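You operate a simulated robot arm through the tools that you are given. There is no shell and no other tool. Be economical: measure what you need, move in short steps, check, and stop when the job is done.

You are at the controls of a simulated two-armed robot. One attempt, no reset.

JOB
Put the black shim on the middle shelf of the grey shelf stand away on the shelf under the teal bench. Take the blue wedge and leave it on the blue board. Pick up the blue end block with one hand, pass it to the other hand and put it on the top of the yellow table. Put the blue cap on the top of the red table away on the top of the white table. Stack the small cardboard carton that says "M12" from the top of the red table on top of the small cardboard carton labelled "pins". Take the yellow pin block on the top of the red table and put it away on the top of the black table. Take the blue brake block and put it on the red pane. Any order will do. Set down upright: blue wedge.

It is judged by the outcome, as a careful person would: the job done as asked, and still so three seconds after it is handed in. It fails if anything else is knocked over, pushed out of place, dropped, spilled or broken. A push-on lid holds only when it is set on centred and level and pressed home; a screw cap is set on level and turned clockwise until tight.

ROBOT AND FRAMES
Two 7-joint arms with two-finger grippers on one trunk, on a base that drives. Base frame: it is fixed to the floor where the robot stands at the start and does not move with it; the origin is under the middle of the robot, x ahead of it, y to its left, z up. Units: m, rad, N and s.
The left shoulder is at the start at [0.06, 0.179, 0.744], the right one opposite. With the tool pointing down near the work surface each hand reaches from about 0.26 to 0.66 m from the robot's upright axis, wherever it stands, measured 20 degrees to its own side. Places, roughly: black shim [0.5, 0, 0.5]; blue board [6, 1, 0.75]; blue brake block (5x4x10 cm) [5.9, 3.1, 0.9]; blue cap (4x4x3 cm) [5.9, 2, 0.8]; blue end block (5x4x10 cm) [5.9, 0.8, 0.9]; blue wedge (5x9x6 cm) [6.1, 1.2, 0.8]; red pane (10x10x1 cm) [6.1, 2.5, 0.8]; shelf under the teal bench [3.4, 9.1, 0.2]; small cardboard carton [6, 2.25, 0.75]; top of the black table [4.1, 7.4, 0.8]; top of the white table [4.1, 6.1, 0.8]; top of the yellow table [4.1, 0.6, 0.8]; yellow pin block (5x4x2 cm) [5.9, 2.5, 0.8]. Payload 1.96 kg a hand.
The tool frame of a hand sits at the grasp point between the pads (the TCP): z along the fingers, y along the line on which they close. The tips reach 0.02 m beyond it. The gripper opens to 0.072 m. The gripper's body begins 0.038 m behind the TCP.
Orientation is that of the tool frame in the base frame, as a unit quaternion [x, y, z, w]. With the fingers straight down and closing along the base's y, the tool's x points along the base's -x, its y along +y and its z along -z.

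CONTROLS
- The arms move only by the tool drive_tool. It takes "left_deltas", "right_deltas" or both (then of equal length, played together; a hand with none holds still); each is one flat list of numbers, 7 for each row, row after row: the turn, a rotation vector about the tool's x, y, z in rad, then the shift along the tool's x, y, z in cm, then the opening, from 0 (shut) to 1 (fully open). In form: [wx, wy, wz, x, y, z, gripper, wx, wy, wz, x, y, z, gripper, ...]. A call has 1 to 12 rows; each row shifts and turns the commanded pose from where the row before left it, along the tool's axes as they then stand. Rows are played at 5 a second. More than 0.05 m and 0.15 rad between two rows, or a gripper value outside its range, and nothing of the call is played. Where a pose cannot be reached the arm comes as near as it can. A force on the tool above 40 N (or 10 N above the force at the start of the call, whichever is more), or a blocked arm, ends the call early, and 0.2 s more pass. The fingers move at their own pace (about 0.153 m/s each) and stop on an object; they squeeze with about 34 N. The grip force told is the motor's: it shows also when the fingers shut on nothing. Time passes only in rows, and 0.2 s behind the last, so rows that do not move let the fingers close. The reply holds the time, the measured pose of the TCP, the force on the tool along the base axes, the opening and the grip force, in the units named above and with some noise, with the torque about the TCP (base axes, N m) and any sound that the robot's microphone picked up, and new pictures: "show" is both (left out), scene, wrist or none (wrist: the cameras of the hands that moved).
- Cameras (640 x 400 px; columns grow to the right, rows downward): "scene" is now at [0.0075, -0.0041, 1.2834]; the picture's right is [-0.10, -1.00, 0.00], its down [-0.85, 0.08, -0.52] and it looks along [0.51, -0.05, -0.86] (base axes); focal length 266 px, centre (320, 200). "left" rides on the left gripper at [0.071, -0.019, -0.082] in its tool frame; the picture's right is [0.26, 0.97, 0.00], its down [-0.67, 0.18, -0.72] and it looks along [-0.69, 0.19, 0.70] (tool axes); focal length 280 px, centre (320, 200). "right" rides on the right gripper at [0.071, 0.019, -0.082] in its tool frame; the picture's right is [-0.26, 0.97, 0.00], its down [-0.67, -0.18, -0.72] and it looks along [-0.69, -0.19, 0.70] (tool axes); focal length 280 px, centre (320, 200).
- lift_body(by): slides the trunk up (or, below 0, down) by that many m; the arms and the scene camera ride with it, the base frame stays. It gives what a move gives, with no picture.
- roll_base(legs): drives the robot by 1 to 6 legs, each [ahead, left, turn to the left] in m, m and rad, along the robot's own axes; the way and the turn of a leg run together, so that a leg with both is an arc; at most 1.5 m and 3.142 rad a leg. The arms and the cameras ride along, it lands a little off, and it stops where it bumps. It gives what a move gives, and a new picture of the scene camera.
- aim_head(pan, tilt): turns the head with the scene camera to pan (to the left, within 1.501 rad either way) and tilt (down, from -0.506 to 1.204), counted from straight ahead of the robot. It gives what a move gives, and a new picture of the scene camera.
- locate(camera, pixels): for up to 12 pixels [column, row] of the newest picture of that camera ("zoom" is the newest enlarged one), the place [x, y, z] in the base frame of the surface seen there, good to about 0.003 m. The clock stands still meanwhile.
- zoom(camera, box): a new picture of the part [left, top, right, bottom] of that camera's present view, enlarged. The clock stands still meanwhile.
- sign_off(): hands the job in; it is judged then, once.

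Keep the steps short. Do not move on a guess: measure, check each grasp and each placing, and mend mistakes. In all there are 145 turns and 260 pictures (those below and enlarged ones count). Leave the grippers open and the arms clear of the work at the hand-in unless told otherwise, and finish with a single line.

The tools are called after ">>>" as name(argument=value, ...) on one line, values as JSON. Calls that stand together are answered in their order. drive_tool: Moves the arms, as the interface text tells. Its arguments: {"type":"object","properties":{"left_deltas":{"type":"array","items":{"type":"number"}},"right_deltas":{"type":"array","items":{"type":"number"}},"show":{"type":"string","enum":["both","scene","wrist","none"]}},"required":[]} The other tools are called the same way: lift_body (by) slides the trunk up or down; roll_base (legs) drives the base; aim_head (pan, tilt) turns the head that bears the scene camera; locate (camera, pixels) gives the place of the surface under pixels of a picture; zoom (camera, box) takes an enlarged picture of a part of a camera's view; sign_off () hands the job in.

At the start:

```text
time_s: 0.0
left_tcp_pos: [0.3354, 0.0592, 0.7751]
left_tcp_rot: [0.0, 1.0, 0.001, 0.001]
left_wrist_force: [1.0, 0.7, 0.4]
left_moment: [0.0, 0.0, -0.03]
left_gripper_width: 0.0719
left_finger_force: 0.0
right_tcp_pos: [0.3526, -0.2426, 0.6909]
right_tcp_rot: [0.0, 1.0, 0.0, -0.001]
right_wrist_force: [-0.3, -0.5, 0.2]
right_moment: [-0.01, -0.01, 0.0]
right_gripper_width: 0.0721
right_finger_force: 0.0
trunk travel left (down, up): [-0.389, 0.601]
robot x, y, heading: [-0.0007, -0.0024, -0.003]
head pan, tilt: [-0.099, 1.028]
```

scene: 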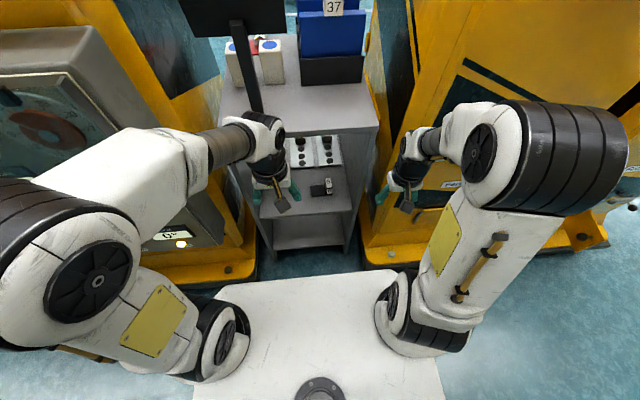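
right: 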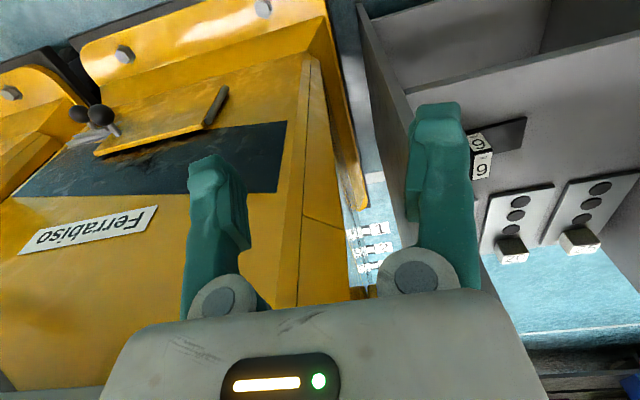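
left: 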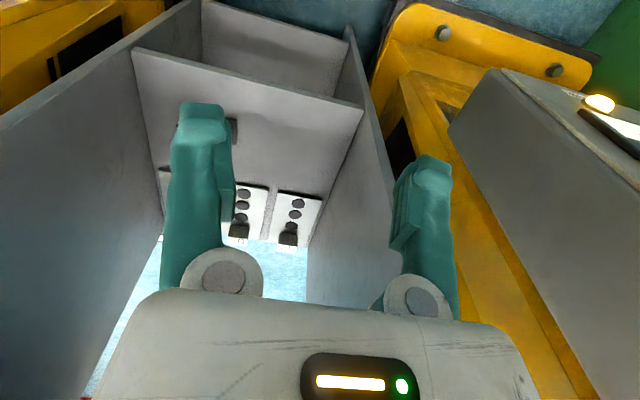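

I see the grey shelf stand ahead with a small black item near (322,188). I zoom in and measure around it.

>>> zoom(camera="scene", box=[210, 80, 400, 270])

>>> locate(camera="scene", pixels=[[322, 188], [330, 184], [316, 192], [340, 205], [265, 215], [350, 208], [370, 125], [225, 115], [300, 118], [305, 240], [310, 150], [342, 188]])

>>> locate(camera="right", pixels=[[480, 155], [510, 130], [478, 170], [600, 240], [510, 220], [520, 120]])

```text
2.11 times, centred on (305, 175) of scene
```

zoom: 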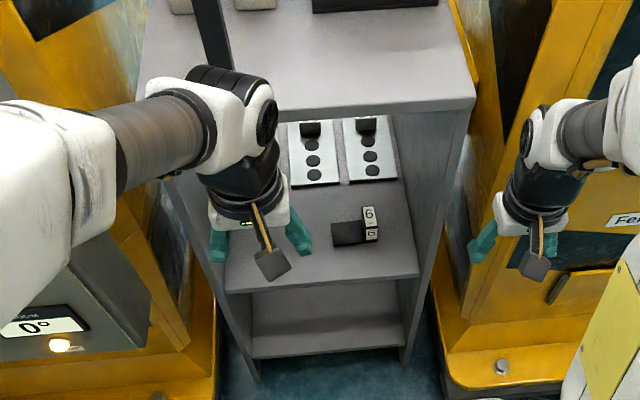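

```text
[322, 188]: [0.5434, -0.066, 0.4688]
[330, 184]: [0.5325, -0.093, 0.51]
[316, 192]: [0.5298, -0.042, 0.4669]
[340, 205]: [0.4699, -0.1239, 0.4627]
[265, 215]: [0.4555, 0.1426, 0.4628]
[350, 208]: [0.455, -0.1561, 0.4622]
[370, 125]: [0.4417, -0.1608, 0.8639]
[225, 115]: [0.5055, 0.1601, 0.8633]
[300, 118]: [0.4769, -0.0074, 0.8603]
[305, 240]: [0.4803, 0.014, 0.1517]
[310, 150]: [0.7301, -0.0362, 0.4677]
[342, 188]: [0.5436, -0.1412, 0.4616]
```

```text
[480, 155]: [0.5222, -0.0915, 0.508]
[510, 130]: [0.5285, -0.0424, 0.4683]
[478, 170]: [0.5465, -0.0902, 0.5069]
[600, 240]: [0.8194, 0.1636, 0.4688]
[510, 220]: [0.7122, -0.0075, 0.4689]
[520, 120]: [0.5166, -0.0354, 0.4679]
```

The shim seems to be a thin black plate with a white "6/9" block at its end. Closer looks.

>>> zoom(camera="right", box=[440, 90, 560, 190])

>>> zoom(camera="scene", box=[290, 165, 360, 210])

```text
4.00 times, centred on (500, 140) of right
```

zoom: 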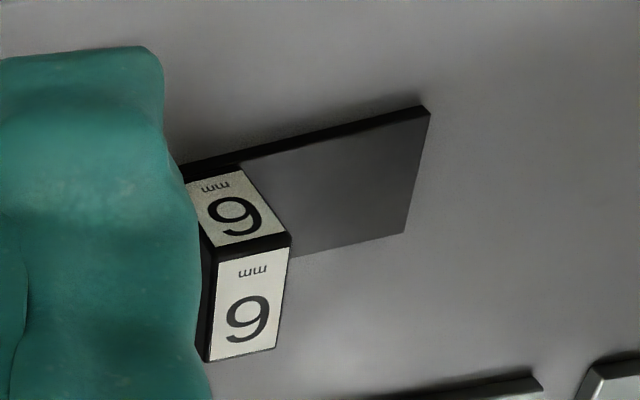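

```text
8.89 times, centred on (325, 188) of scene
```

zoom: 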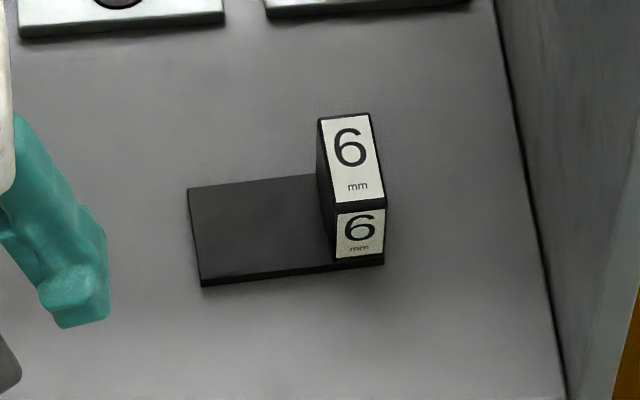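

>>> locate(camera="zoom", pixels=[[325, 122], [365, 118], [335, 205], [378, 203], [340, 252], [378, 250], [195, 192], [206, 276], [310, 180], [330, 260], [350, 160], [322, 200]])

>>> zoom(camera="scene", box=[180, 0, 420, 140])

```text
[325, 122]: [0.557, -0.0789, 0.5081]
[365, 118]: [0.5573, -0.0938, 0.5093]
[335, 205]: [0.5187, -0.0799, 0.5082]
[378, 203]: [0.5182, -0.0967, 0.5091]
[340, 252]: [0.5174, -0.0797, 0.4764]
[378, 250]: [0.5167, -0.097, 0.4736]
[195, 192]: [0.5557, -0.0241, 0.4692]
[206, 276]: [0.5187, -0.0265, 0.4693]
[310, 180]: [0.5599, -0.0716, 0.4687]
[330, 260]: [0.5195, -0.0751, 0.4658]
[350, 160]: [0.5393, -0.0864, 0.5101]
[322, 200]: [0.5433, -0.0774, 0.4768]
```

```text
2.67 times, centred on (300, 70) of scene
```

zoom: 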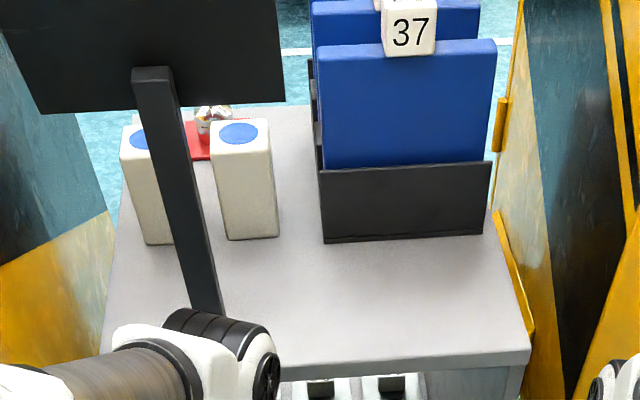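

The shim is an L: plate x 0.517–0.559, y −0.024…−0.097, with a handle block at y −0.078…−0.097, top z 0.509. I tilt the right hand 45° forward and go to a pre-grasp 10 cm behind the handle.

>>> drive_tool(right_deltas=[0, -0.1309, 0, 0, 0, 0, 1, 0, -0.1309, 0, 0, 0, 0, 1, 0, -0.1309, 0, 0, 0, 0, 1, 0, -0.1309, 0, 0, 0, 0, 1, 0, -0.1309, 0, 0, 0, 0, 1, 0, -0.1309, 0, 0, 0, 0, 1, 0, 0, 0, 0.19, 2.58, 2.8, 1, 0, 0, 0, 0.19, 2.58, 2.8, 1, 0, 0, 0, 0.19, 2.58, 2.8, 1, 0, 0, 0, 0.19, 2.58, 2.8, 1, 0, 0, 0, 0.19, 2.58, 2.8, 1, 0, 0, 0, 0.19, 2.58, 2.8, 1])

```text
time_s: 2.3
left_tcp_pos: [0.3312, 0.0586, 0.7752]
left_tcp_rot: [0.003, 1.0, 0.0, 0.001]
left_wrist_force: [-0.5, -0.2, -0.3]
left_moment: [-0.01, 0.03, 0.0]
left_gripper_width: 0.072
left_finger_force: 0.0
right_tcp_pos: [0.4415, -0.1497, 0.6008]
right_tcp_rot: [0.009, 0.955, 0.009, 0.296]
right_wrist_force: [-22.2, -3.8, 20.8]
right_moment: [-1.17, -0.31, -0.71]
right_gripper_width: 0.0718
right_finger_force: 0.2
right hand out of reach, approached as far as the arm can: row 3, 4, 5, 6
trunk travel left (down, up): [-0.389, 0.601]
robot x, y, heading: [0.0005, 0.0026, -0.002]
head pan, tilt: [-0.099, 1.028]
stopped in row 11 (right hand): the force on the tool passed its limit at 104 N (the readings are from after the stop); the commanded pose is now the measured one
```

scene: 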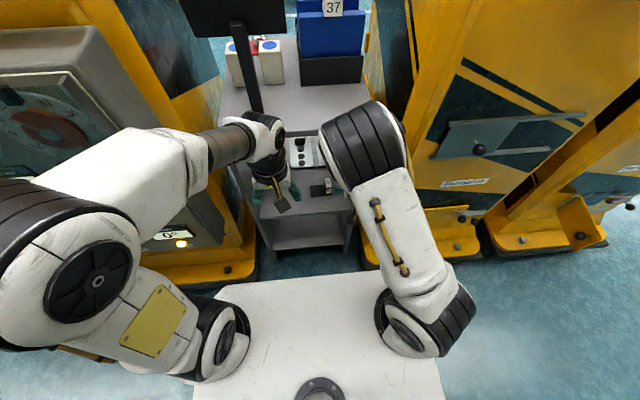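
right: 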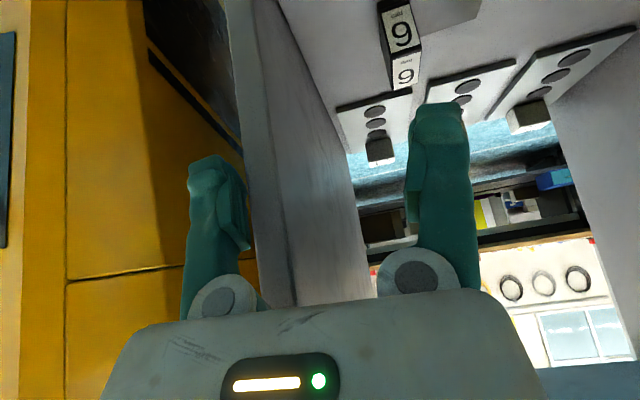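

The hand hit something (104 N) and the tilt was limited. I back straight out and look.

>>> drive_tool(right_deltas=[0, 0, 0, 1.65, 0, -1.13, 1, 0, 0, 0, 1.65, 0, -1.13, 1, 0, 0, 0, 1.65, 0, -1.13, 1, 0, 0, 0, 1.65, 0, -1.13, 1, 0, 0, 0, 1.65, 0, -1.13, 1, 0, 0, 0, 1.65, 0, -1.13, 1])

```text
time_s: 3.7
left_tcp_pos: [0.3333, 0.0572, 0.7755]
left_tcp_rot: [0.001, 1.0, 0.0, 0.0]
left_wrist_force: [1.1, 0.0, -0.3]
left_moment: [-0.01, 0.0, -0.05]
left_gripper_width: 0.0719
left_finger_force: 0.1
right_tcp_pos: [0.3702, -0.1434, 0.5757]
right_tcp_rot: [0.008, 0.956, 0.011, 0.295]
right_wrist_force: [-0.4, 0.6, 0.8]
right_moment: [-0.03, 0.0, -0.04]
right_gripper_width: 0.0719
right_finger_force: 0.1
right hand out of reach, approached as far as the arm can: row 4, 5, 6
trunk travel left (down, up): [-0.389, 0.601]
robot x, y, heading: [0.0007, -0.0012, -0.006]
head pan, tilt: [-0.099, 1.028]
```

scene: 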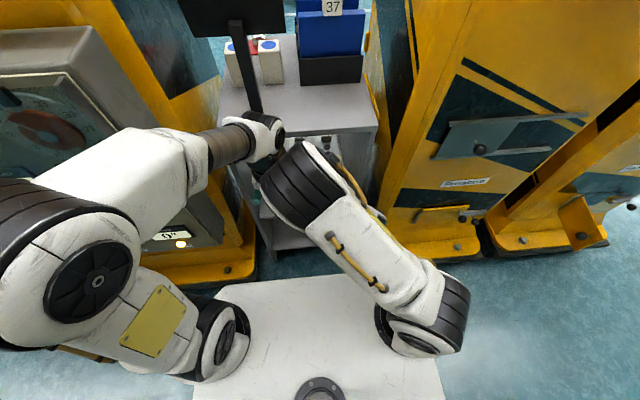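
right: 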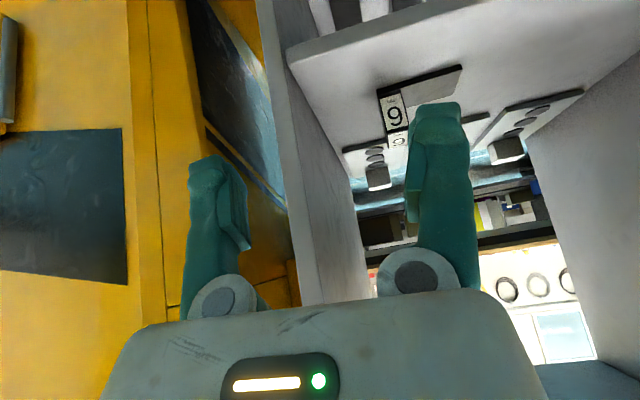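

Nothing looks displaced. The tilt is limited by the arm geometry, so I back off 0.13 m and lower the trunk to extend the arm more forward.

>>> roll_base(legs=[[-0.13, 0, 0]])

>>> lift_body(by=-0.15)

```text
time_s: 4.9
left_tcp_pos: [0.2063, 0.0592, 0.7758]
left_tcp_rot: [-0.003, 1.0, 0.0, 0.001]
left_wrist_force: [-0.2, 0.3, -0.4]
left_moment: [0.04, -0.01, -0.02]
left_gripper_width: 0.0719
left_finger_force: 0.0
right_tcp_pos: [0.2441, -0.1396, 0.5753]
right_tcp_rot: [0.005, 0.955, 0.012, 0.296]
right_wrist_force: [-1.0, 0.4, 0.0]
right_moment: [0.03, -0.04, -0.01]
right_gripper_width: 0.0723
right_finger_force: 0.0
trunk travel left (down, up): [-0.389, 0.601]
robot x, y, heading: [-0.1236, -0.0013, 0.004]
head pan, tilt: [-0.099, 1.028]
```

scene: 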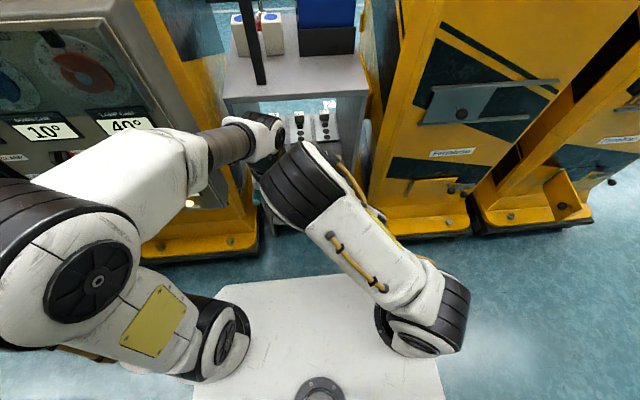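

```text
time_s: 6.7
left_tcp_pos: [0.2073, 0.0598, 0.6257]
left_tcp_rot: [-0.003, 1.0, -0.001, 0.0]
left_wrist_force: [-0.5, -0.8, 0.1]
left_moment: [0.02, -0.01, 0.01]
left_gripper_width: 0.072
left_finger_force: 0.1
right_tcp_pos: [0.2432, -0.1416, 0.4256]
right_tcp_rot: [0.004, 0.955, 0.012, 0.295]
right_wrist_force: [-0.3, -0.8, 0.4]
right_moment: [0.03, 0.01, 0.02]
right_gripper_width: 0.072
right_finger_force: 0.0
trunk travel left (down, up): [-0.239, 0.751]
robot x, y, heading: [-0.1281, -0.0014, 0.007]
head pan, tilt: [-0.099, 1.028]
```

I raise and advance the right hand to a spot just in front of the shelf, then tilt a bit more.

>>> drive_tool(right_deltas=[0, 0, 0, -3.97, 0.9, 0.1, 1, 0, 0, 0, -3.97, 0.9, 0.1, 1, 0, 0, 0, -3.97, 0.9, 0.1, 1, 0, 0, 0, -3.97, 0.9, 0.1, 1, 0, 0, 0, -3.97, 0.9, 0.1, 1, 0, -0.02, 0, -3.97, 0.9, 0.1, 1, 0, -0.1, 0, 0, 0, 0, 1, 0, -0.1, 0, 0, 0, 0, 1])

```text
time_s: 8.5
left_tcp_pos: [0.2053, 0.0604, 0.6241]
left_tcp_rot: [-0.002, 1.0, 0.001, 0.0]
left_wrist_force: [0.5, 0.4, -0.4]
left_moment: [0.02, -0.02, -0.01]
left_gripper_width: 0.072
left_finger_force: 0.0
right_tcp_pos: [0.4454, -0.0915, 0.5579]
right_tcp_rot: [0.004, 0.916, 0.012, 0.401]
right_wrist_force: [0.1, 0.9, -0.4]
right_moment: [-0.02, -0.02, -0.01]
right_gripper_width: 0.0722
right_finger_force: 0.2
trunk travel left (down, up): [-0.239, 0.751]
robot x, y, heading: [-0.1267, -0.0026, 0.0]
head pan, tilt: [-0.099, 1.028]
```

scene: 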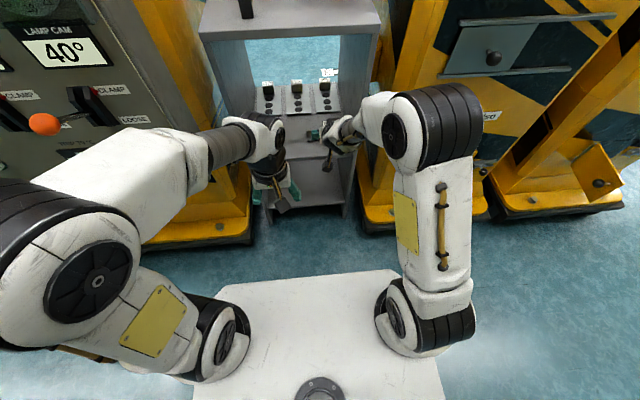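
right: 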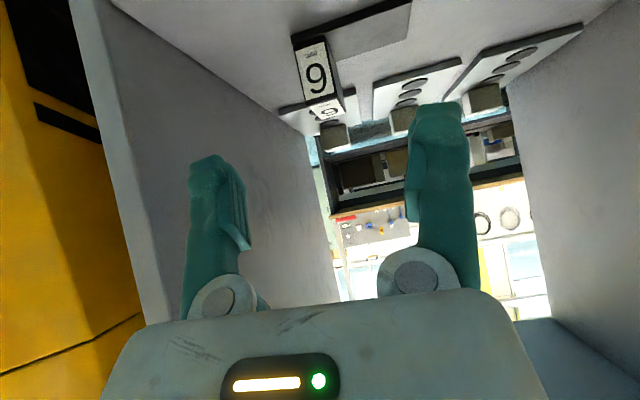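

Tilt now 47°. The handle is centred between fingers. I advance 10.8 cm along the fingers to it and close.

>>> drive_tool(right_deltas=[0, 0, 0, -0.3, 0.1, 2.7, 1, 0, 0, 0, -0.3, 0.1, 2.7, 1, 0, 0, 0, -0.3, 0.1, 2.7, 1, 0, 0, 0, -0.3, 0.1, 2.7, 1, 0, 0, 0, 0, 0, 0, 1])

```text
time_s: 9.7
left_tcp_pos: [0.2063, 0.0606, 0.6241]
left_tcp_rot: [-0.003, 1.0, 0.0, 0.0]
left_wrist_force: [-0.3, 0.7, 0.3]
left_moment: [0.02, 0.0, -0.01]
left_gripper_width: 0.072
left_finger_force: 0.0
right_tcp_pos: [0.5314, -0.087, 0.4921]
right_tcp_rot: [0.006, 0.917, 0.011, 0.399]
right_wrist_force: [-0.5, 0.0, 0.1]
right_moment: [0.0, 0.01, -0.01]
right_gripper_width: 0.0721
right_finger_force: 0.0
trunk travel left (down, up): [-0.239, 0.751]
robot x, y, heading: [-0.1267, -0.0005, 0.008]
head pan, tilt: [-0.099, 1.028]
```

scene: 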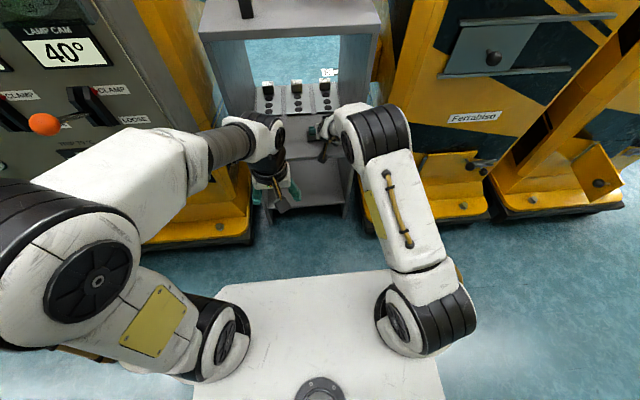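
right: 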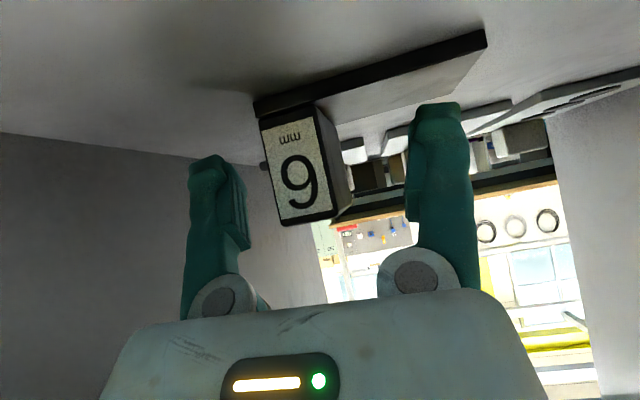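

Handle is between the pads. Close, then lift 4 cm.

>>> drive_tool(right_deltas=[0, 0, 0, 0, 0, 0, 0, 0, 0, 0, 0, 0, 0, 0, 0, 0, 0, 0, 0, 0, 0, 0, 0, 0, -1.47, 0, -1.36, 0, 0, 0, 0, -1.47, 0, -1.36, 0], show="wrist")

```text
time_s: 10.9
left_tcp_pos: [0.2061, 0.0607, 0.6253]
left_tcp_rot: [-0.003, 1.0, 0.0, 0.0]
left_wrist_force: [0.0, -0.1, -0.3]
left_moment: [-0.02, 0.02, -0.04]
left_gripper_width: 0.072
left_finger_force: 0.1
right_tcp_pos: [0.5314, -0.087, 0.5304]
right_tcp_rot: [0.006, 0.917, 0.012, 0.398]
right_wrist_force: [-0.5, 0.6, -2.0]
right_moment: [-0.04, 0.03, 0.01]
right_gripper_width: 0.0211
right_finger_force: 34.0
trunk travel left (down, up): [-0.239, 0.751]
robot x, y, heading: [-0.1286, 0.0008, 0.006]
head pan, tilt: [-0.099, 1.028]
```

right: 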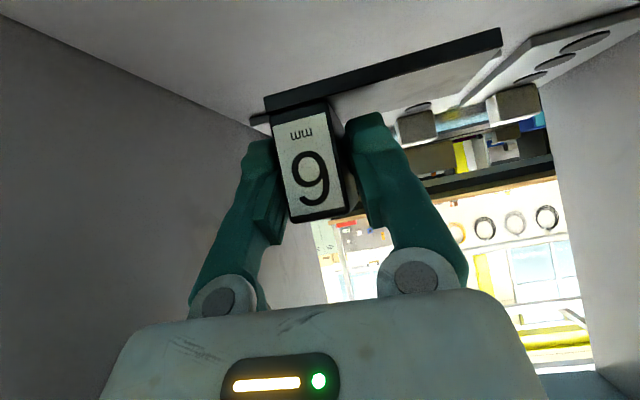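

Gripped (21 mm). I back the base out 0.7 m, and look around.

>>> roll_base(legs=[[-0.7, 0, 0]])

>>> aim_head(pan=0, tilt=0.25)

>>> aim_head(pan=1.2, tilt=0.25)

```text
time_s: 14.7
left_tcp_pos: [-0.4767, 0.0576, 0.6242]
left_tcp_rot: [0.003, 1.0, -0.001, 0.0]
left_wrist_force: [-0.4, -0.1, 0.2]
left_moment: [-0.02, -0.01, -0.01]
left_gripper_width: 0.0721
left_finger_force: 0.2
right_tcp_pos: [-0.1534, -0.0932, 0.5301]
right_tcp_rot: [0.01, 0.917, 0.01, 0.398]
right_wrist_force: [0.3, -0.5, -1.6]
right_moment: [-0.03, 0.01, -0.01]
right_gripper_width: 0.0211
right_finger_force: 34.3
trunk travel left (down, up): [-0.239, 0.751]
robot x, y, heading: [-0.8097, -0.0031, -0.009]
head pan, tilt: [-0.099, 1.028]
```

scene: 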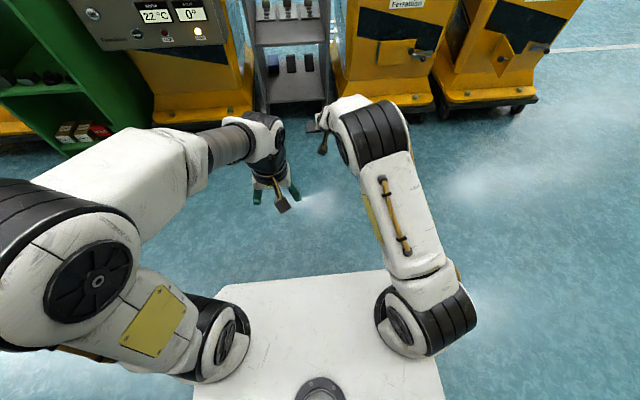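

```text
time_s: 15.8
left_tcp_pos: [-0.476, 0.0565, 0.6246]
left_tcp_rot: [0.003, 1.0, 0.0, 0.0]
left_wrist_force: [-0.2, 0.3, 0.3]
left_moment: [-0.04, -0.01, 0.01]
left_gripper_width: 0.072
left_finger_force: 0.1
right_tcp_pos: [-0.153, -0.0933, 0.531]
right_tcp_rot: [0.01, 0.917, 0.01, 0.398]
right_wrist_force: [-0.8, -0.7, -1.9]
right_moment: [-0.06, 0.01, -0.02]
right_gripper_width: 0.021
right_finger_force: 33.7
trunk travel left (down, up): [-0.239, 0.751]
robot x, y, heading: [-0.8141, 0.0009, -0.01]
head pan, tilt: [0.0, 0.25]
```

scene: 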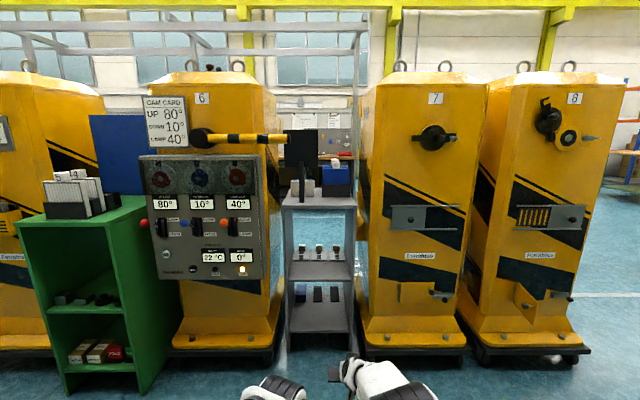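

```text
time_s: 17.2
left_tcp_pos: [-0.4771, 0.0565, 0.6245]
left_tcp_rot: [0.002, 1.0, 0.0, 0.0]
left_wrist_force: [0.0, -1.1, -0.3]
left_moment: [-0.02, 0.01, 0.03]
left_gripper_width: 0.0719
left_finger_force: 0.1
right_tcp_pos: [-0.1528, -0.0941, 0.53]
right_tcp_rot: [0.009, 0.917, 0.011, 0.398]
right_wrist_force: [0.1, -0.4, -2.3]
right_moment: [0.0, 0.02, 0.03]
right_gripper_width: 0.0211
right_finger_force: 33.7
trunk travel left (down, up): [-0.239, 0.751]
robot x, y, heading: [-0.8095, 0.0009, -0.005]
head pan, tilt: [1.201, 0.25]
```

scene: 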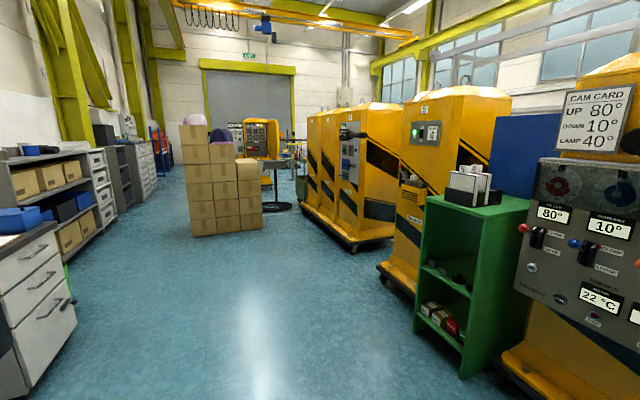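

I'll look to the right, and measure machine row extents.

>>> locate(camera="scene", pixels=[[380, 262], [355, 252], [275, 210], [262, 215], [300, 175], [320, 230], [345, 150], [462, 380], [245, 150], [193, 235], [310, 215], [300, 200]])

>>> aim_head(pan=-0.9, tilt=0.25)

```text
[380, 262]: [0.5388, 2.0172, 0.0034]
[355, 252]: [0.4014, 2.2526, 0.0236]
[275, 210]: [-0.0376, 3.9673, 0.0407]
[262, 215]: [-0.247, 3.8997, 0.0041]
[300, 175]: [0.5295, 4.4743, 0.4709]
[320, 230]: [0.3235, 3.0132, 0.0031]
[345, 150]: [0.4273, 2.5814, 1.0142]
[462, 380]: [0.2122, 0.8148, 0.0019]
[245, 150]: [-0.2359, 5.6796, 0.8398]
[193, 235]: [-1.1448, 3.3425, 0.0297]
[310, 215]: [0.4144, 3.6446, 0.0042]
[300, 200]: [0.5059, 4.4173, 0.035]
```

```text
time_s: 19.2
left_tcp_pos: [-0.4765, 0.0564, 0.6246]
left_tcp_rot: [0.002, 1.0, 0.0, 0.0]
left_wrist_force: [-0.2, 0.6, -0.6]
left_moment: [0.01, 0.02, 0.01]
left_gripper_width: 0.0718
left_finger_force: 0.1
right_tcp_pos: [-0.1544, -0.0939, 0.5303]
right_tcp_rot: [0.01, 0.917, 0.01, 0.399]
right_wrist_force: [-0.4, 0.6, -1.2]
right_moment: [-0.03, 0.01, -0.05]
right_gripper_width: 0.021
right_finger_force: 33.9
trunk travel left (down, up): [-0.239, 0.751]
robot x, y, heading: [-0.8114, -0.0002, -0.005]
head pan, tilt: [-0.901, 0.25]
```

scene: 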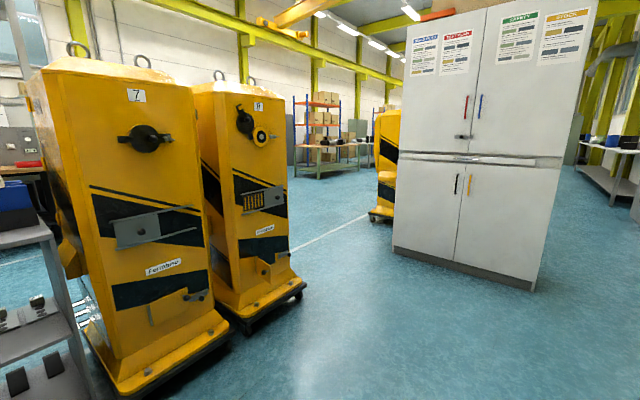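

>>> locate(camera="scene", pixels=[[305, 290], [300, 275], [392, 252], [535, 290], [372, 222], [245, 330], [310, 245], [370, 205], [290, 180], [400, 262], [340, 170], [50, 230]])

>>> lift_body(by=0.7)

>>> aim_head(pan=-0.4, tilt=0.25)

>>> aim_head(pan=0.7, tilt=0.2)

```text
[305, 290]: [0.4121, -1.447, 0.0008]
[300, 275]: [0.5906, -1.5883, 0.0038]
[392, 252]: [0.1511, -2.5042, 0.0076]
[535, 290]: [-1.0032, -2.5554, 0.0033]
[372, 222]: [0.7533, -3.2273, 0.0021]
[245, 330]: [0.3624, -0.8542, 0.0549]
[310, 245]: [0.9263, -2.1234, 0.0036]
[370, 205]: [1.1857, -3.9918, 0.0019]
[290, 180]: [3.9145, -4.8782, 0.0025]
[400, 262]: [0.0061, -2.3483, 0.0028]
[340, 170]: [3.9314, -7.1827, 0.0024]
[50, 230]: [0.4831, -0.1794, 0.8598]
```

```text
refused: 0.7 is not a number from -0.4 to 0.4
```

```text
time_s: 20.1
left_tcp_pos: [-0.4755, 0.0567, 0.6235]
left_tcp_rot: [0.002, 1.0, 0.0, 0.0]
left_wrist_force: [0.2, -0.2, 0.5]
left_moment: [-0.02, -0.03, 0.02]
left_gripper_width: 0.0718
left_finger_force: 0.0
right_tcp_pos: [-0.1538, -0.0928, 0.5305]
right_tcp_rot: [0.01, 0.917, 0.01, 0.398]
right_wrist_force: [-0.8, -0.6, -1.9]
right_moment: [-0.01, 0.07, -0.02]
right_gripper_width: 0.021
right_finger_force: 33.9
trunk travel left (down, up): [-0.239, 0.751]
robot x, y, heading: [-0.81, 0.0035, -0.006]
head pan, tilt: [-0.4, 0.25]
```

scene: 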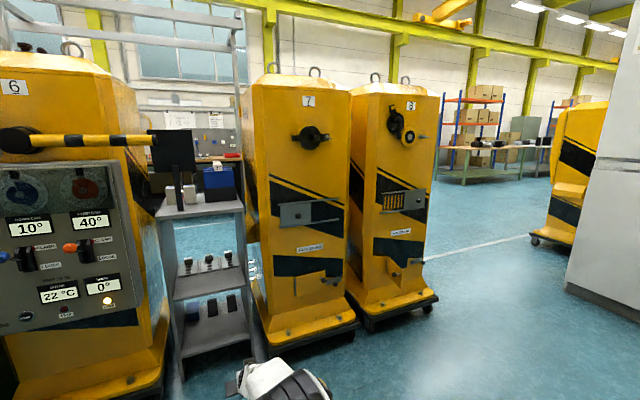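

```text
time_s: 21.4
left_tcp_pos: [-0.4762, 0.0564, 0.6242]
left_tcp_rot: [0.003, 1.0, 0.0, 0.0]
left_wrist_force: [-0.2, 0.6, -0.5]
left_moment: [0.02, 0.01, -0.01]
left_gripper_width: 0.0718
left_finger_force: 0.1
right_tcp_pos: [-0.1534, -0.0936, 0.5299]
right_tcp_rot: [0.01, 0.917, 0.01, 0.398]
right_wrist_force: [-0.6, 0.3, -1.6]
right_moment: [-0.01, 0.02, -0.03]
right_gripper_width: 0.0208
right_finger_force: 33.9
trunk travel left (down, up): [-0.239, 0.751]
robot x, y, heading: [-0.8097, -0.0004, -0.007]
head pan, tilt: [0.7, 0.201]
```

scene: 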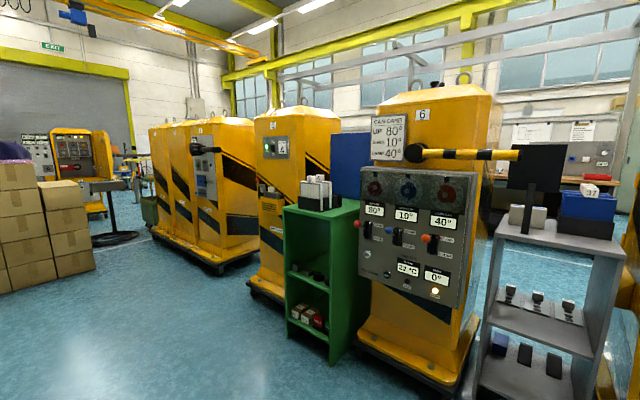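

Route: the gap to the right of machine 8 (corner 0.41,−1.45) and the cabinet (corner 0.15,−2.5). I drive there in stages.

>>> roll_base(legs=[[0, 0, -1.33], [1.5, 0, 0], [0, 0, 0.716]])

>>> aim_head(pan=0, tilt=0.4)

```text
time_s: 34.2
left_tcp_pos: [-0.219, -1.656, 0.6236]
left_tcp_rot: [0.33, 0.944, 0.0, 0.0]
left_wrist_force: [-0.8, -0.2, -0.4]
left_moment: [0.02, -0.04, -0.02]
left_gripper_width: 0.0721
left_finger_force: 0.1
right_tcp_pos: [-0.0575, -1.9733, 0.5308]
right_tcp_rot: [0.309, 0.864, -0.121, 0.38]
right_wrist_force: [0.4, -0.4, -1.8]
right_moment: [0.03, 0.01, -0.01]
right_gripper_width: 0.021
right_finger_force: 33.8
trunk travel left (down, up): [-0.239, 0.751]
robot x, y, heading: [-0.5137, -1.4895, -0.673]
head pan, tilt: [0.7, 0.201]
```

scene: 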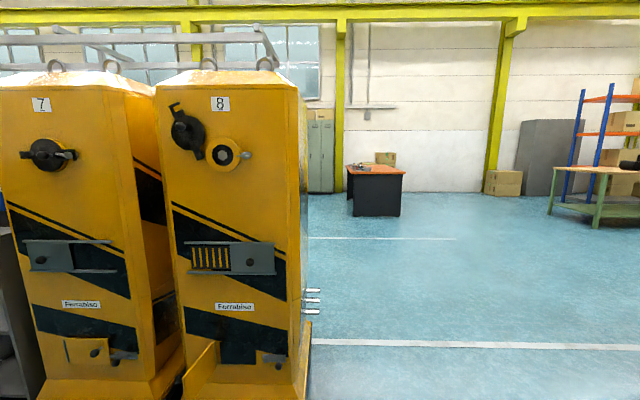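

```text
time_s: 35.3
left_tcp_pos: [-0.2195, -1.6564, 0.6244]
left_tcp_rot: [0.329, 0.944, 0.001, 0.0]
left_wrist_force: [0.2, 0.6, 0.5]
left_moment: [0.0, -0.01, -0.01]
left_gripper_width: 0.0719
left_finger_force: 0.1
right_tcp_pos: [-0.0576, -1.9735, 0.5302]
right_tcp_rot: [0.31, 0.863, -0.121, 0.38]
right_wrist_force: [-0.5, -0.6, -1.9]
right_moment: [0.03, 0.03, 0.0]
right_gripper_width: 0.0212
right_finger_force: 33.8
trunk travel left (down, up): [-0.239, 0.751]
robot x, y, heading: [-0.5156, -1.4929, -0.67]
head pan, tilt: [0.0, 0.4]
```

scene: 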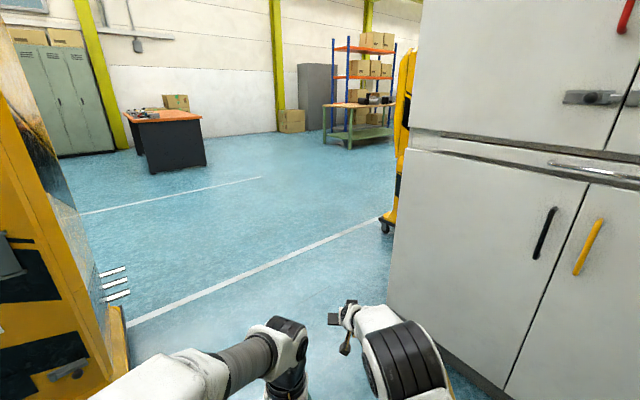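

Clear gap. I continue through it.

>>> roll_base(legs=[[0, 0, 0.138], [1.05, 0, 0], [0, 0, 0.4], [1.4, 0, 0]])

>>> aim_head(pan=1.2, tilt=0.25)

>>> aim_head(pan=0.4, tilt=0.25)

```text
time_s: 49.1
left_tcp_pos: [2.0953, -2.2549, 0.6245]
left_tcp_rot: [0.079, 0.997, 0.0, 0.0]
left_wrist_force: [-0.4, 0.0, -0.1]
left_moment: [0.01, -0.02, 0.01]
left_gripper_width: 0.0721
left_finger_force: 0.1
right_tcp_pos: [2.3917, -2.4511, 0.5297]
right_tcp_rot: [0.08, 0.914, -0.02, 0.398]
right_wrist_force: [0.3, 0.9, -2.2]
right_moment: [0.02, 0.01, -0.01]
right_gripper_width: 0.021
right_finger_force: 33.8
trunk travel left (down, up): [-0.239, 0.751]
robot x, y, heading: [1.7548, -2.2594, -0.159]
head pan, tilt: [0.0, 0.4]
```

scene: 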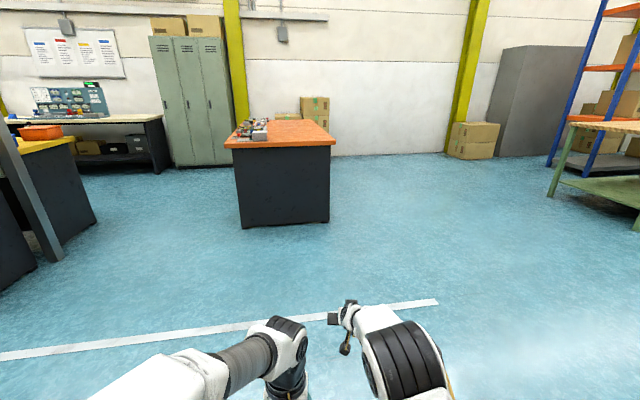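

```text
time_s: 50.5
left_tcp_pos: [2.0959, -2.2547, 0.6245]
left_tcp_rot: [0.08, 0.997, 0.001, 0.0]
left_wrist_force: [0.4, 0.4, -0.5]
left_moment: [0.0, 0.0, -0.01]
left_gripper_width: 0.0719
left_finger_force: 0.1
right_tcp_pos: [2.3922, -2.4516, 0.5297]
right_tcp_rot: [0.08, 0.914, -0.021, 0.398]
right_wrist_force: [0.4, -0.3, -1.9]
right_moment: [-0.02, 0.01, 0.02]
right_gripper_width: 0.0208
right_finger_force: 33.9
trunk travel left (down, up): [-0.239, 0.751]
robot x, y, heading: [1.7529, -2.262, -0.154]
head pan, tilt: [1.201, 0.25]
```

scene: 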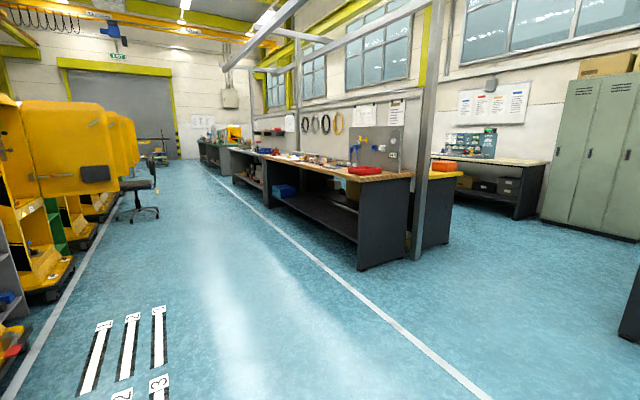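

```text
time_s: 51.6
left_tcp_pos: [2.0961, -2.2544, 0.6246]
left_tcp_rot: [0.08, 0.997, 0.001, 0.0]
left_wrist_force: [-0.3, -0.4, -0.2]
left_moment: [-0.01, 0.0, 0.02]
left_gripper_width: 0.0719
left_finger_force: 0.1
right_tcp_pos: [2.3914, -2.4518, 0.5298]
right_tcp_rot: [0.08, 0.914, -0.02, 0.398]
right_wrist_force: [-0.1, -0.3, -1.6]
right_moment: [-0.03, -0.01, 0.01]
right_gripper_width: 0.0209
right_finger_force: 33.7
trunk travel left (down, up): [-0.239, 0.751]
robot x, y, heading: [1.7543, -2.2598, -0.161]
head pan, tilt: [0.4, 0.25]
```

scene: 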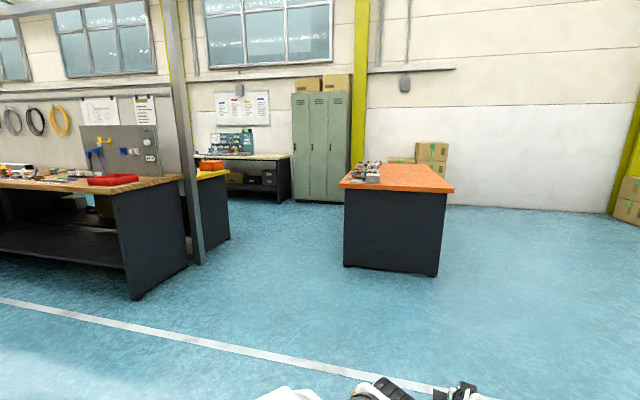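

>>> locate(camera="scene", pixels=[[135, 298], [187, 268], [198, 262], [232, 238], [228, 172], [200, 176], [110, 190], [180, 178], [345, 268], [445, 192], [292, 195], [290, 155]])

>>> zoom(camera="scene", box=[140, 100, 360, 240])

```text
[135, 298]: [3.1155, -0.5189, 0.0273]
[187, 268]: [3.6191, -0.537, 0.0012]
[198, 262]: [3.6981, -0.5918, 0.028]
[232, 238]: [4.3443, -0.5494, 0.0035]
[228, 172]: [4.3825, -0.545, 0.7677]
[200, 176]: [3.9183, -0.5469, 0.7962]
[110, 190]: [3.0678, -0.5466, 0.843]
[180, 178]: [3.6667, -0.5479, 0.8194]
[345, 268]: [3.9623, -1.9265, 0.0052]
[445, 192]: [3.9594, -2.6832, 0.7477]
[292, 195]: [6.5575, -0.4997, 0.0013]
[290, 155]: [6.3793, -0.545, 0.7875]
```

```text
2.86 times, centred on (250, 170) of scene
```

zoom: 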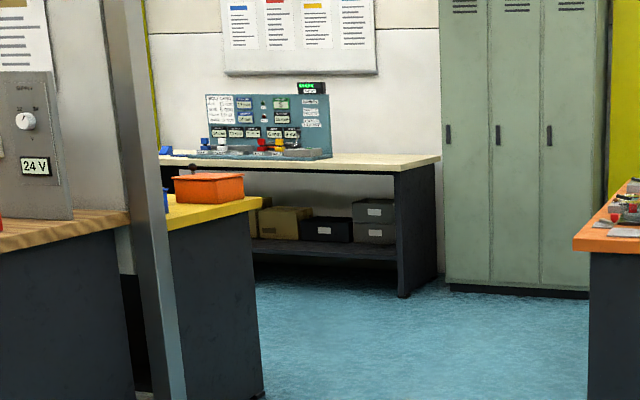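

I turn to face along +y in the corridor and look.

>>> roll_base(legs=[[0.5, 0, 0], [0, 0, 1.75]])

>>> aim_head(pan=0, tilt=0.3)

```text
time_s: 58.8
left_tcp_pos: [2.1796, -2.0069, 0.6253]
left_tcp_rot: [0.716, -0.698, 0.0, 0.0]
left_wrist_force: [0.1, 0.4, 0.1]
left_moment: [-0.01, 0.01, 0.03]
left_gripper_width: 0.0719
left_finger_force: 0.1
right_tcp_pos: [2.32, -1.6791, 0.5297]
right_tcp_rot: [0.652, -0.646, -0.292, -0.27]
right_wrist_force: [-0.4, -0.5, -2.0]
right_moment: [-0.04, -0.02, 0.0]
right_gripper_width: 0.021
right_finger_force: 34.3
trunk travel left (down, up): [-0.239, 0.751]
robot x, y, heading: [2.2453, -2.3416, 1.598]
head pan, tilt: [0.4, 0.25]
```

scene: 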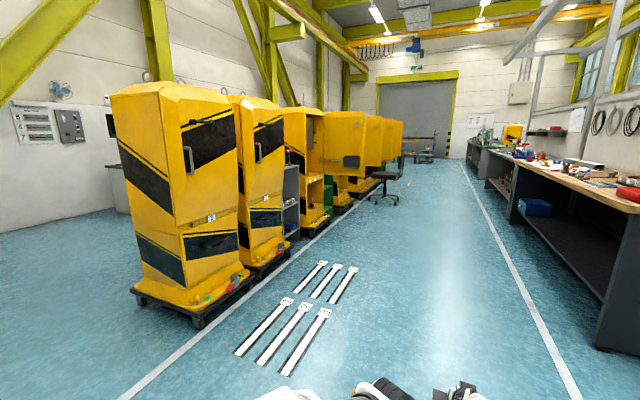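

```text
time_s: 59.6
left_tcp_pos: [2.1814, -2.0064, 0.6247]
left_tcp_rot: [0.716, -0.698, 0.0, -0.001]
left_wrist_force: [0.0, 1.0, 0.0]
left_moment: [0.02, 0.01, -0.01]
left_gripper_width: 0.072
left_finger_force: 0.0
right_tcp_pos: [2.3187, -1.6786, 0.5296]
right_tcp_rot: [0.652, -0.646, -0.292, -0.27]
right_wrist_force: [-0.1, -0.9, -2.0]
right_moment: [-0.03, 0.0, -0.01]
right_gripper_width: 0.0212
right_finger_force: 33.9
trunk travel left (down, up): [-0.239, 0.751]
robot x, y, heading: [2.2464, -2.3391, 1.597]
head pan, tilt: [0.0, 0.3]
```

scene: 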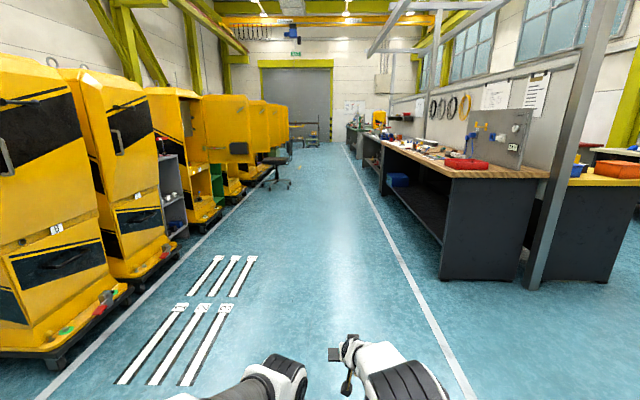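

>>> locate(camera="scene", pixels=[[290, 187], [285, 160], [345, 140], [300, 145], [365, 185], [443, 278]])

>>> zoom(camera="scene", box=[260, 80, 420, 190])

```text
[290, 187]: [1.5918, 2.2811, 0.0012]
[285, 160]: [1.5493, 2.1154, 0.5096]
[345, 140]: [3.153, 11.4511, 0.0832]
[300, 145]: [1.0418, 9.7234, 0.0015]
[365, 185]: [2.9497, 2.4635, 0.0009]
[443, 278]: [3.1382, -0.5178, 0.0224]
```

```text
3.64 times, centred on (340, 135) of scene
```

zoom: 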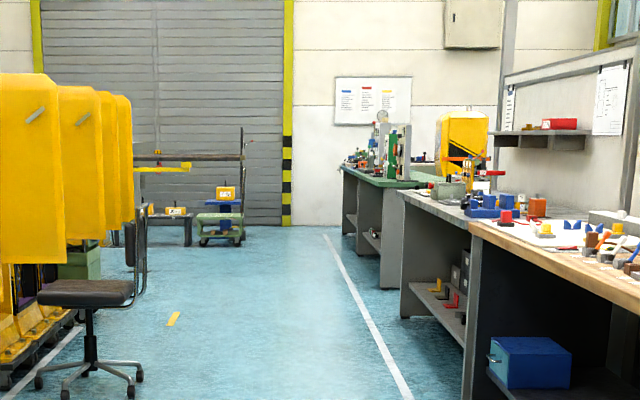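

Corridor is clear along x≈2.4; chair is at (1.6,2.3). I drive up in two calls with correction.

>>> roll_base(legs=[[0, 0, -0.06], [1.5, 0, 0], [1.2, 0, 0]])

```text
time_s: 73.1
left_tcp_pos: [2.3056, 0.6857, 0.6248]
left_tcp_rot: [-0.686, 0.727, 0.0, -0.001]
left_wrist_force: [1.0, 0.0, -0.2]
left_moment: [0.02, 0.02, -0.02]
left_gripper_width: 0.0721
left_finger_force: 0.0
right_tcp_pos: [2.4721, 1.0002, 0.5312]
right_tcp_rot: [-0.624, 0.672, 0.282, 0.282]
right_wrist_force: [0.6, 0.9, -1.4]
right_moment: [-0.04, -0.03, 0.01]
right_gripper_width: 0.0212
right_finger_force: 33.9
trunk travel left (down, up): [-0.239, 0.751]
robot x, y, heading: [2.344, 0.3443, 1.51]
head pan, tilt: [0.0, 0.3]
```

scene: 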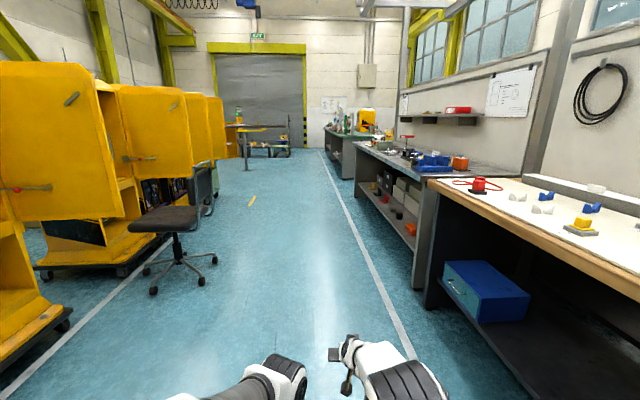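

>>> roll_base(legs=[[0, 0, 0.04], [1.5, 0, 0], [1.5, 0, 0], [0.8, 0, 0]])

```text
time_s: 91.7
left_tcp_pos: [2.2366, 4.4376, 0.6237]
left_tcp_rot: [0.721, -0.693, 0.0, -0.001]
left_wrist_force: [0.7, 1.2, -0.3]
left_moment: [-0.04, -0.01, 0.0]
left_gripper_width: 0.0719
left_finger_force: 0.0
right_tcp_pos: [2.3721, 4.7662, 0.5306]
right_tcp_rot: [0.656, -0.641, -0.294, -0.268]
right_wrist_force: [-0.5, -0.2, -2.2]
right_moment: [-0.03, 0.0, 0.01]
right_gripper_width: 0.021
right_finger_force: 34.0
trunk travel left (down, up): [-0.239, 0.751]
robot x, y, heading: [2.3094, 4.1053, 1.613]
head pan, tilt: [0.0, 0.3]
```

scene: 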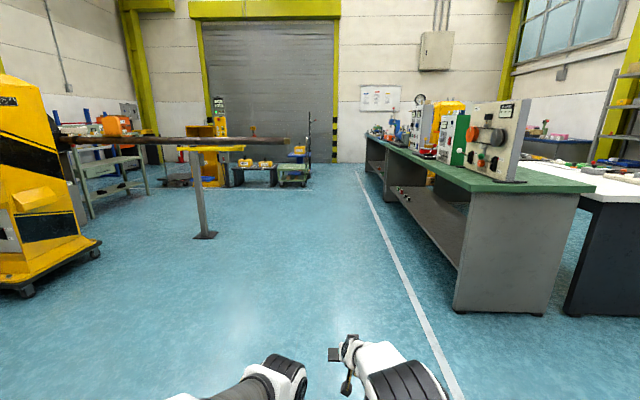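

>>> locate(camera="scene", pixels=[[455, 308], [545, 315], [595, 188], [440, 235], [385, 195], [366, 175], [398, 150], [373, 140], [455, 262], [565, 310], [200, 235], [470, 185]])

>>> zoom(camera="scene", box=[340, 90, 540, 280])

```text
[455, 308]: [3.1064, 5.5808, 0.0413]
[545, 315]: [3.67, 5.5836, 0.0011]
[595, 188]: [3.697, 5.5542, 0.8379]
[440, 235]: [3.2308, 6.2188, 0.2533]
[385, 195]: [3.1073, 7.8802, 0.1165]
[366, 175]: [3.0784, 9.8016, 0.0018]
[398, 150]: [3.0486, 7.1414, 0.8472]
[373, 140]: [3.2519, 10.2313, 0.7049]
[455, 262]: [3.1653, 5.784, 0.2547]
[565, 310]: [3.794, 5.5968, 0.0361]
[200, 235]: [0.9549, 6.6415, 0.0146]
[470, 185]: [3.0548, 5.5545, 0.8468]
```

```text
2.11 times, centred on (440, 185) of scene
```

zoom: 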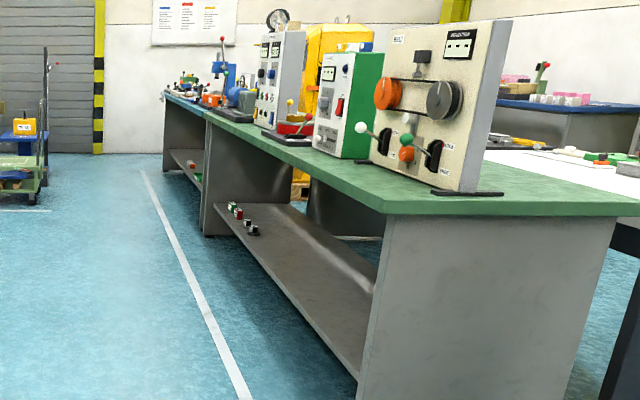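

Teal bench is beyond the green one (y≈8–10.2). I drive to y≈9.0.

>>> roll_base(legs=[[0, 0, -0.09], [1.5, 0, 0], [1.5, 0, 0], [1.5, 0, 0], [0.3, 0, 0], [0, 0, -1.57]])

>>> aim_head(pan=0, tilt=0.5)

```text
time_s: 116.7
left_tcp_pos: [2.8711, 9.2182, 0.6249]
left_tcp_rot: [-0.534, 0.845, -0.002, 0.001]
left_wrist_force: [0.3, 0.3, -0.2]
left_moment: [-0.02, 0.0, 0.01]
left_gripper_width: 0.072
left_finger_force: 0.0
right_tcp_pos: [3.12, 9.4522, 0.5259]
right_tcp_rot: [-0.499, 0.772, 0.227, 0.322]
right_wrist_force: [0.4, -1.1, -2.5]
right_moment: [-0.02, 0.0, 0.03]
right_gripper_width: 0.021
right_finger_force: 33.9
trunk travel left (down, up): [-0.239, 0.751]
robot x, y, heading: [2.7862, 8.8879, 1.128]
head pan, tilt: [0.0, 0.3]
stopped in leg 6: the robot was blocked; the commanded pose is now the measured one
```

scene: 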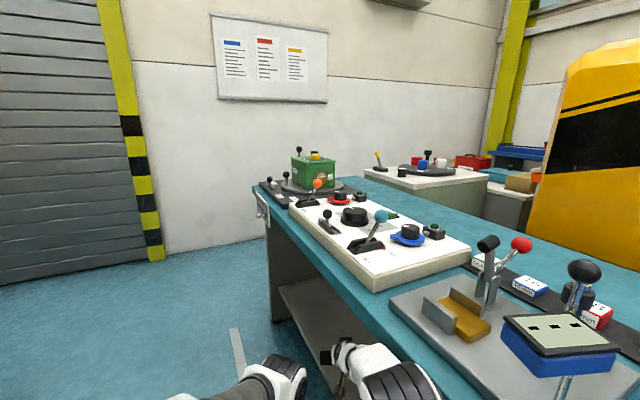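

```text
time_s: 117.4
left_tcp_pos: [2.8717, 9.218, 0.6238]
left_tcp_rot: [-0.534, 0.846, -0.003, 0.002]
left_wrist_force: [0.5, 0.1, -0.7]
left_moment: [0.02, 0.01, 0.0]
left_gripper_width: 0.0719
left_finger_force: 0.1
right_tcp_pos: [3.1227, 9.453, 0.5258]
right_tcp_rot: [-0.497, 0.773, 0.224, 0.325]
right_wrist_force: [-0.1, -0.4, -1.1]
right_moment: [-0.04, -0.02, -0.02]
right_gripper_width: 0.021
right_finger_force: 34.0
trunk travel left (down, up): [-0.239, 0.751]
robot x, y, heading: [2.7856, 8.8883, 1.129]
head pan, tilt: [0.0, 0.499]
```

scene: 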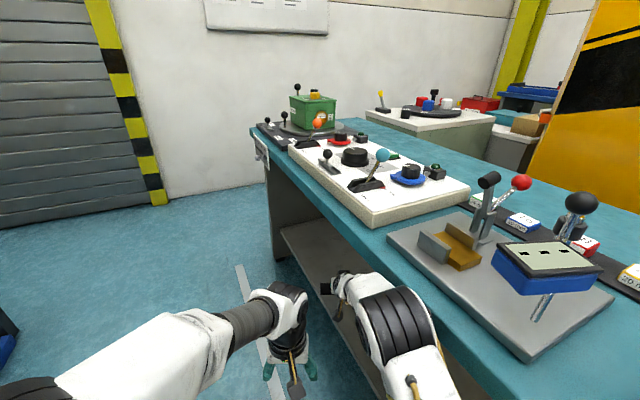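

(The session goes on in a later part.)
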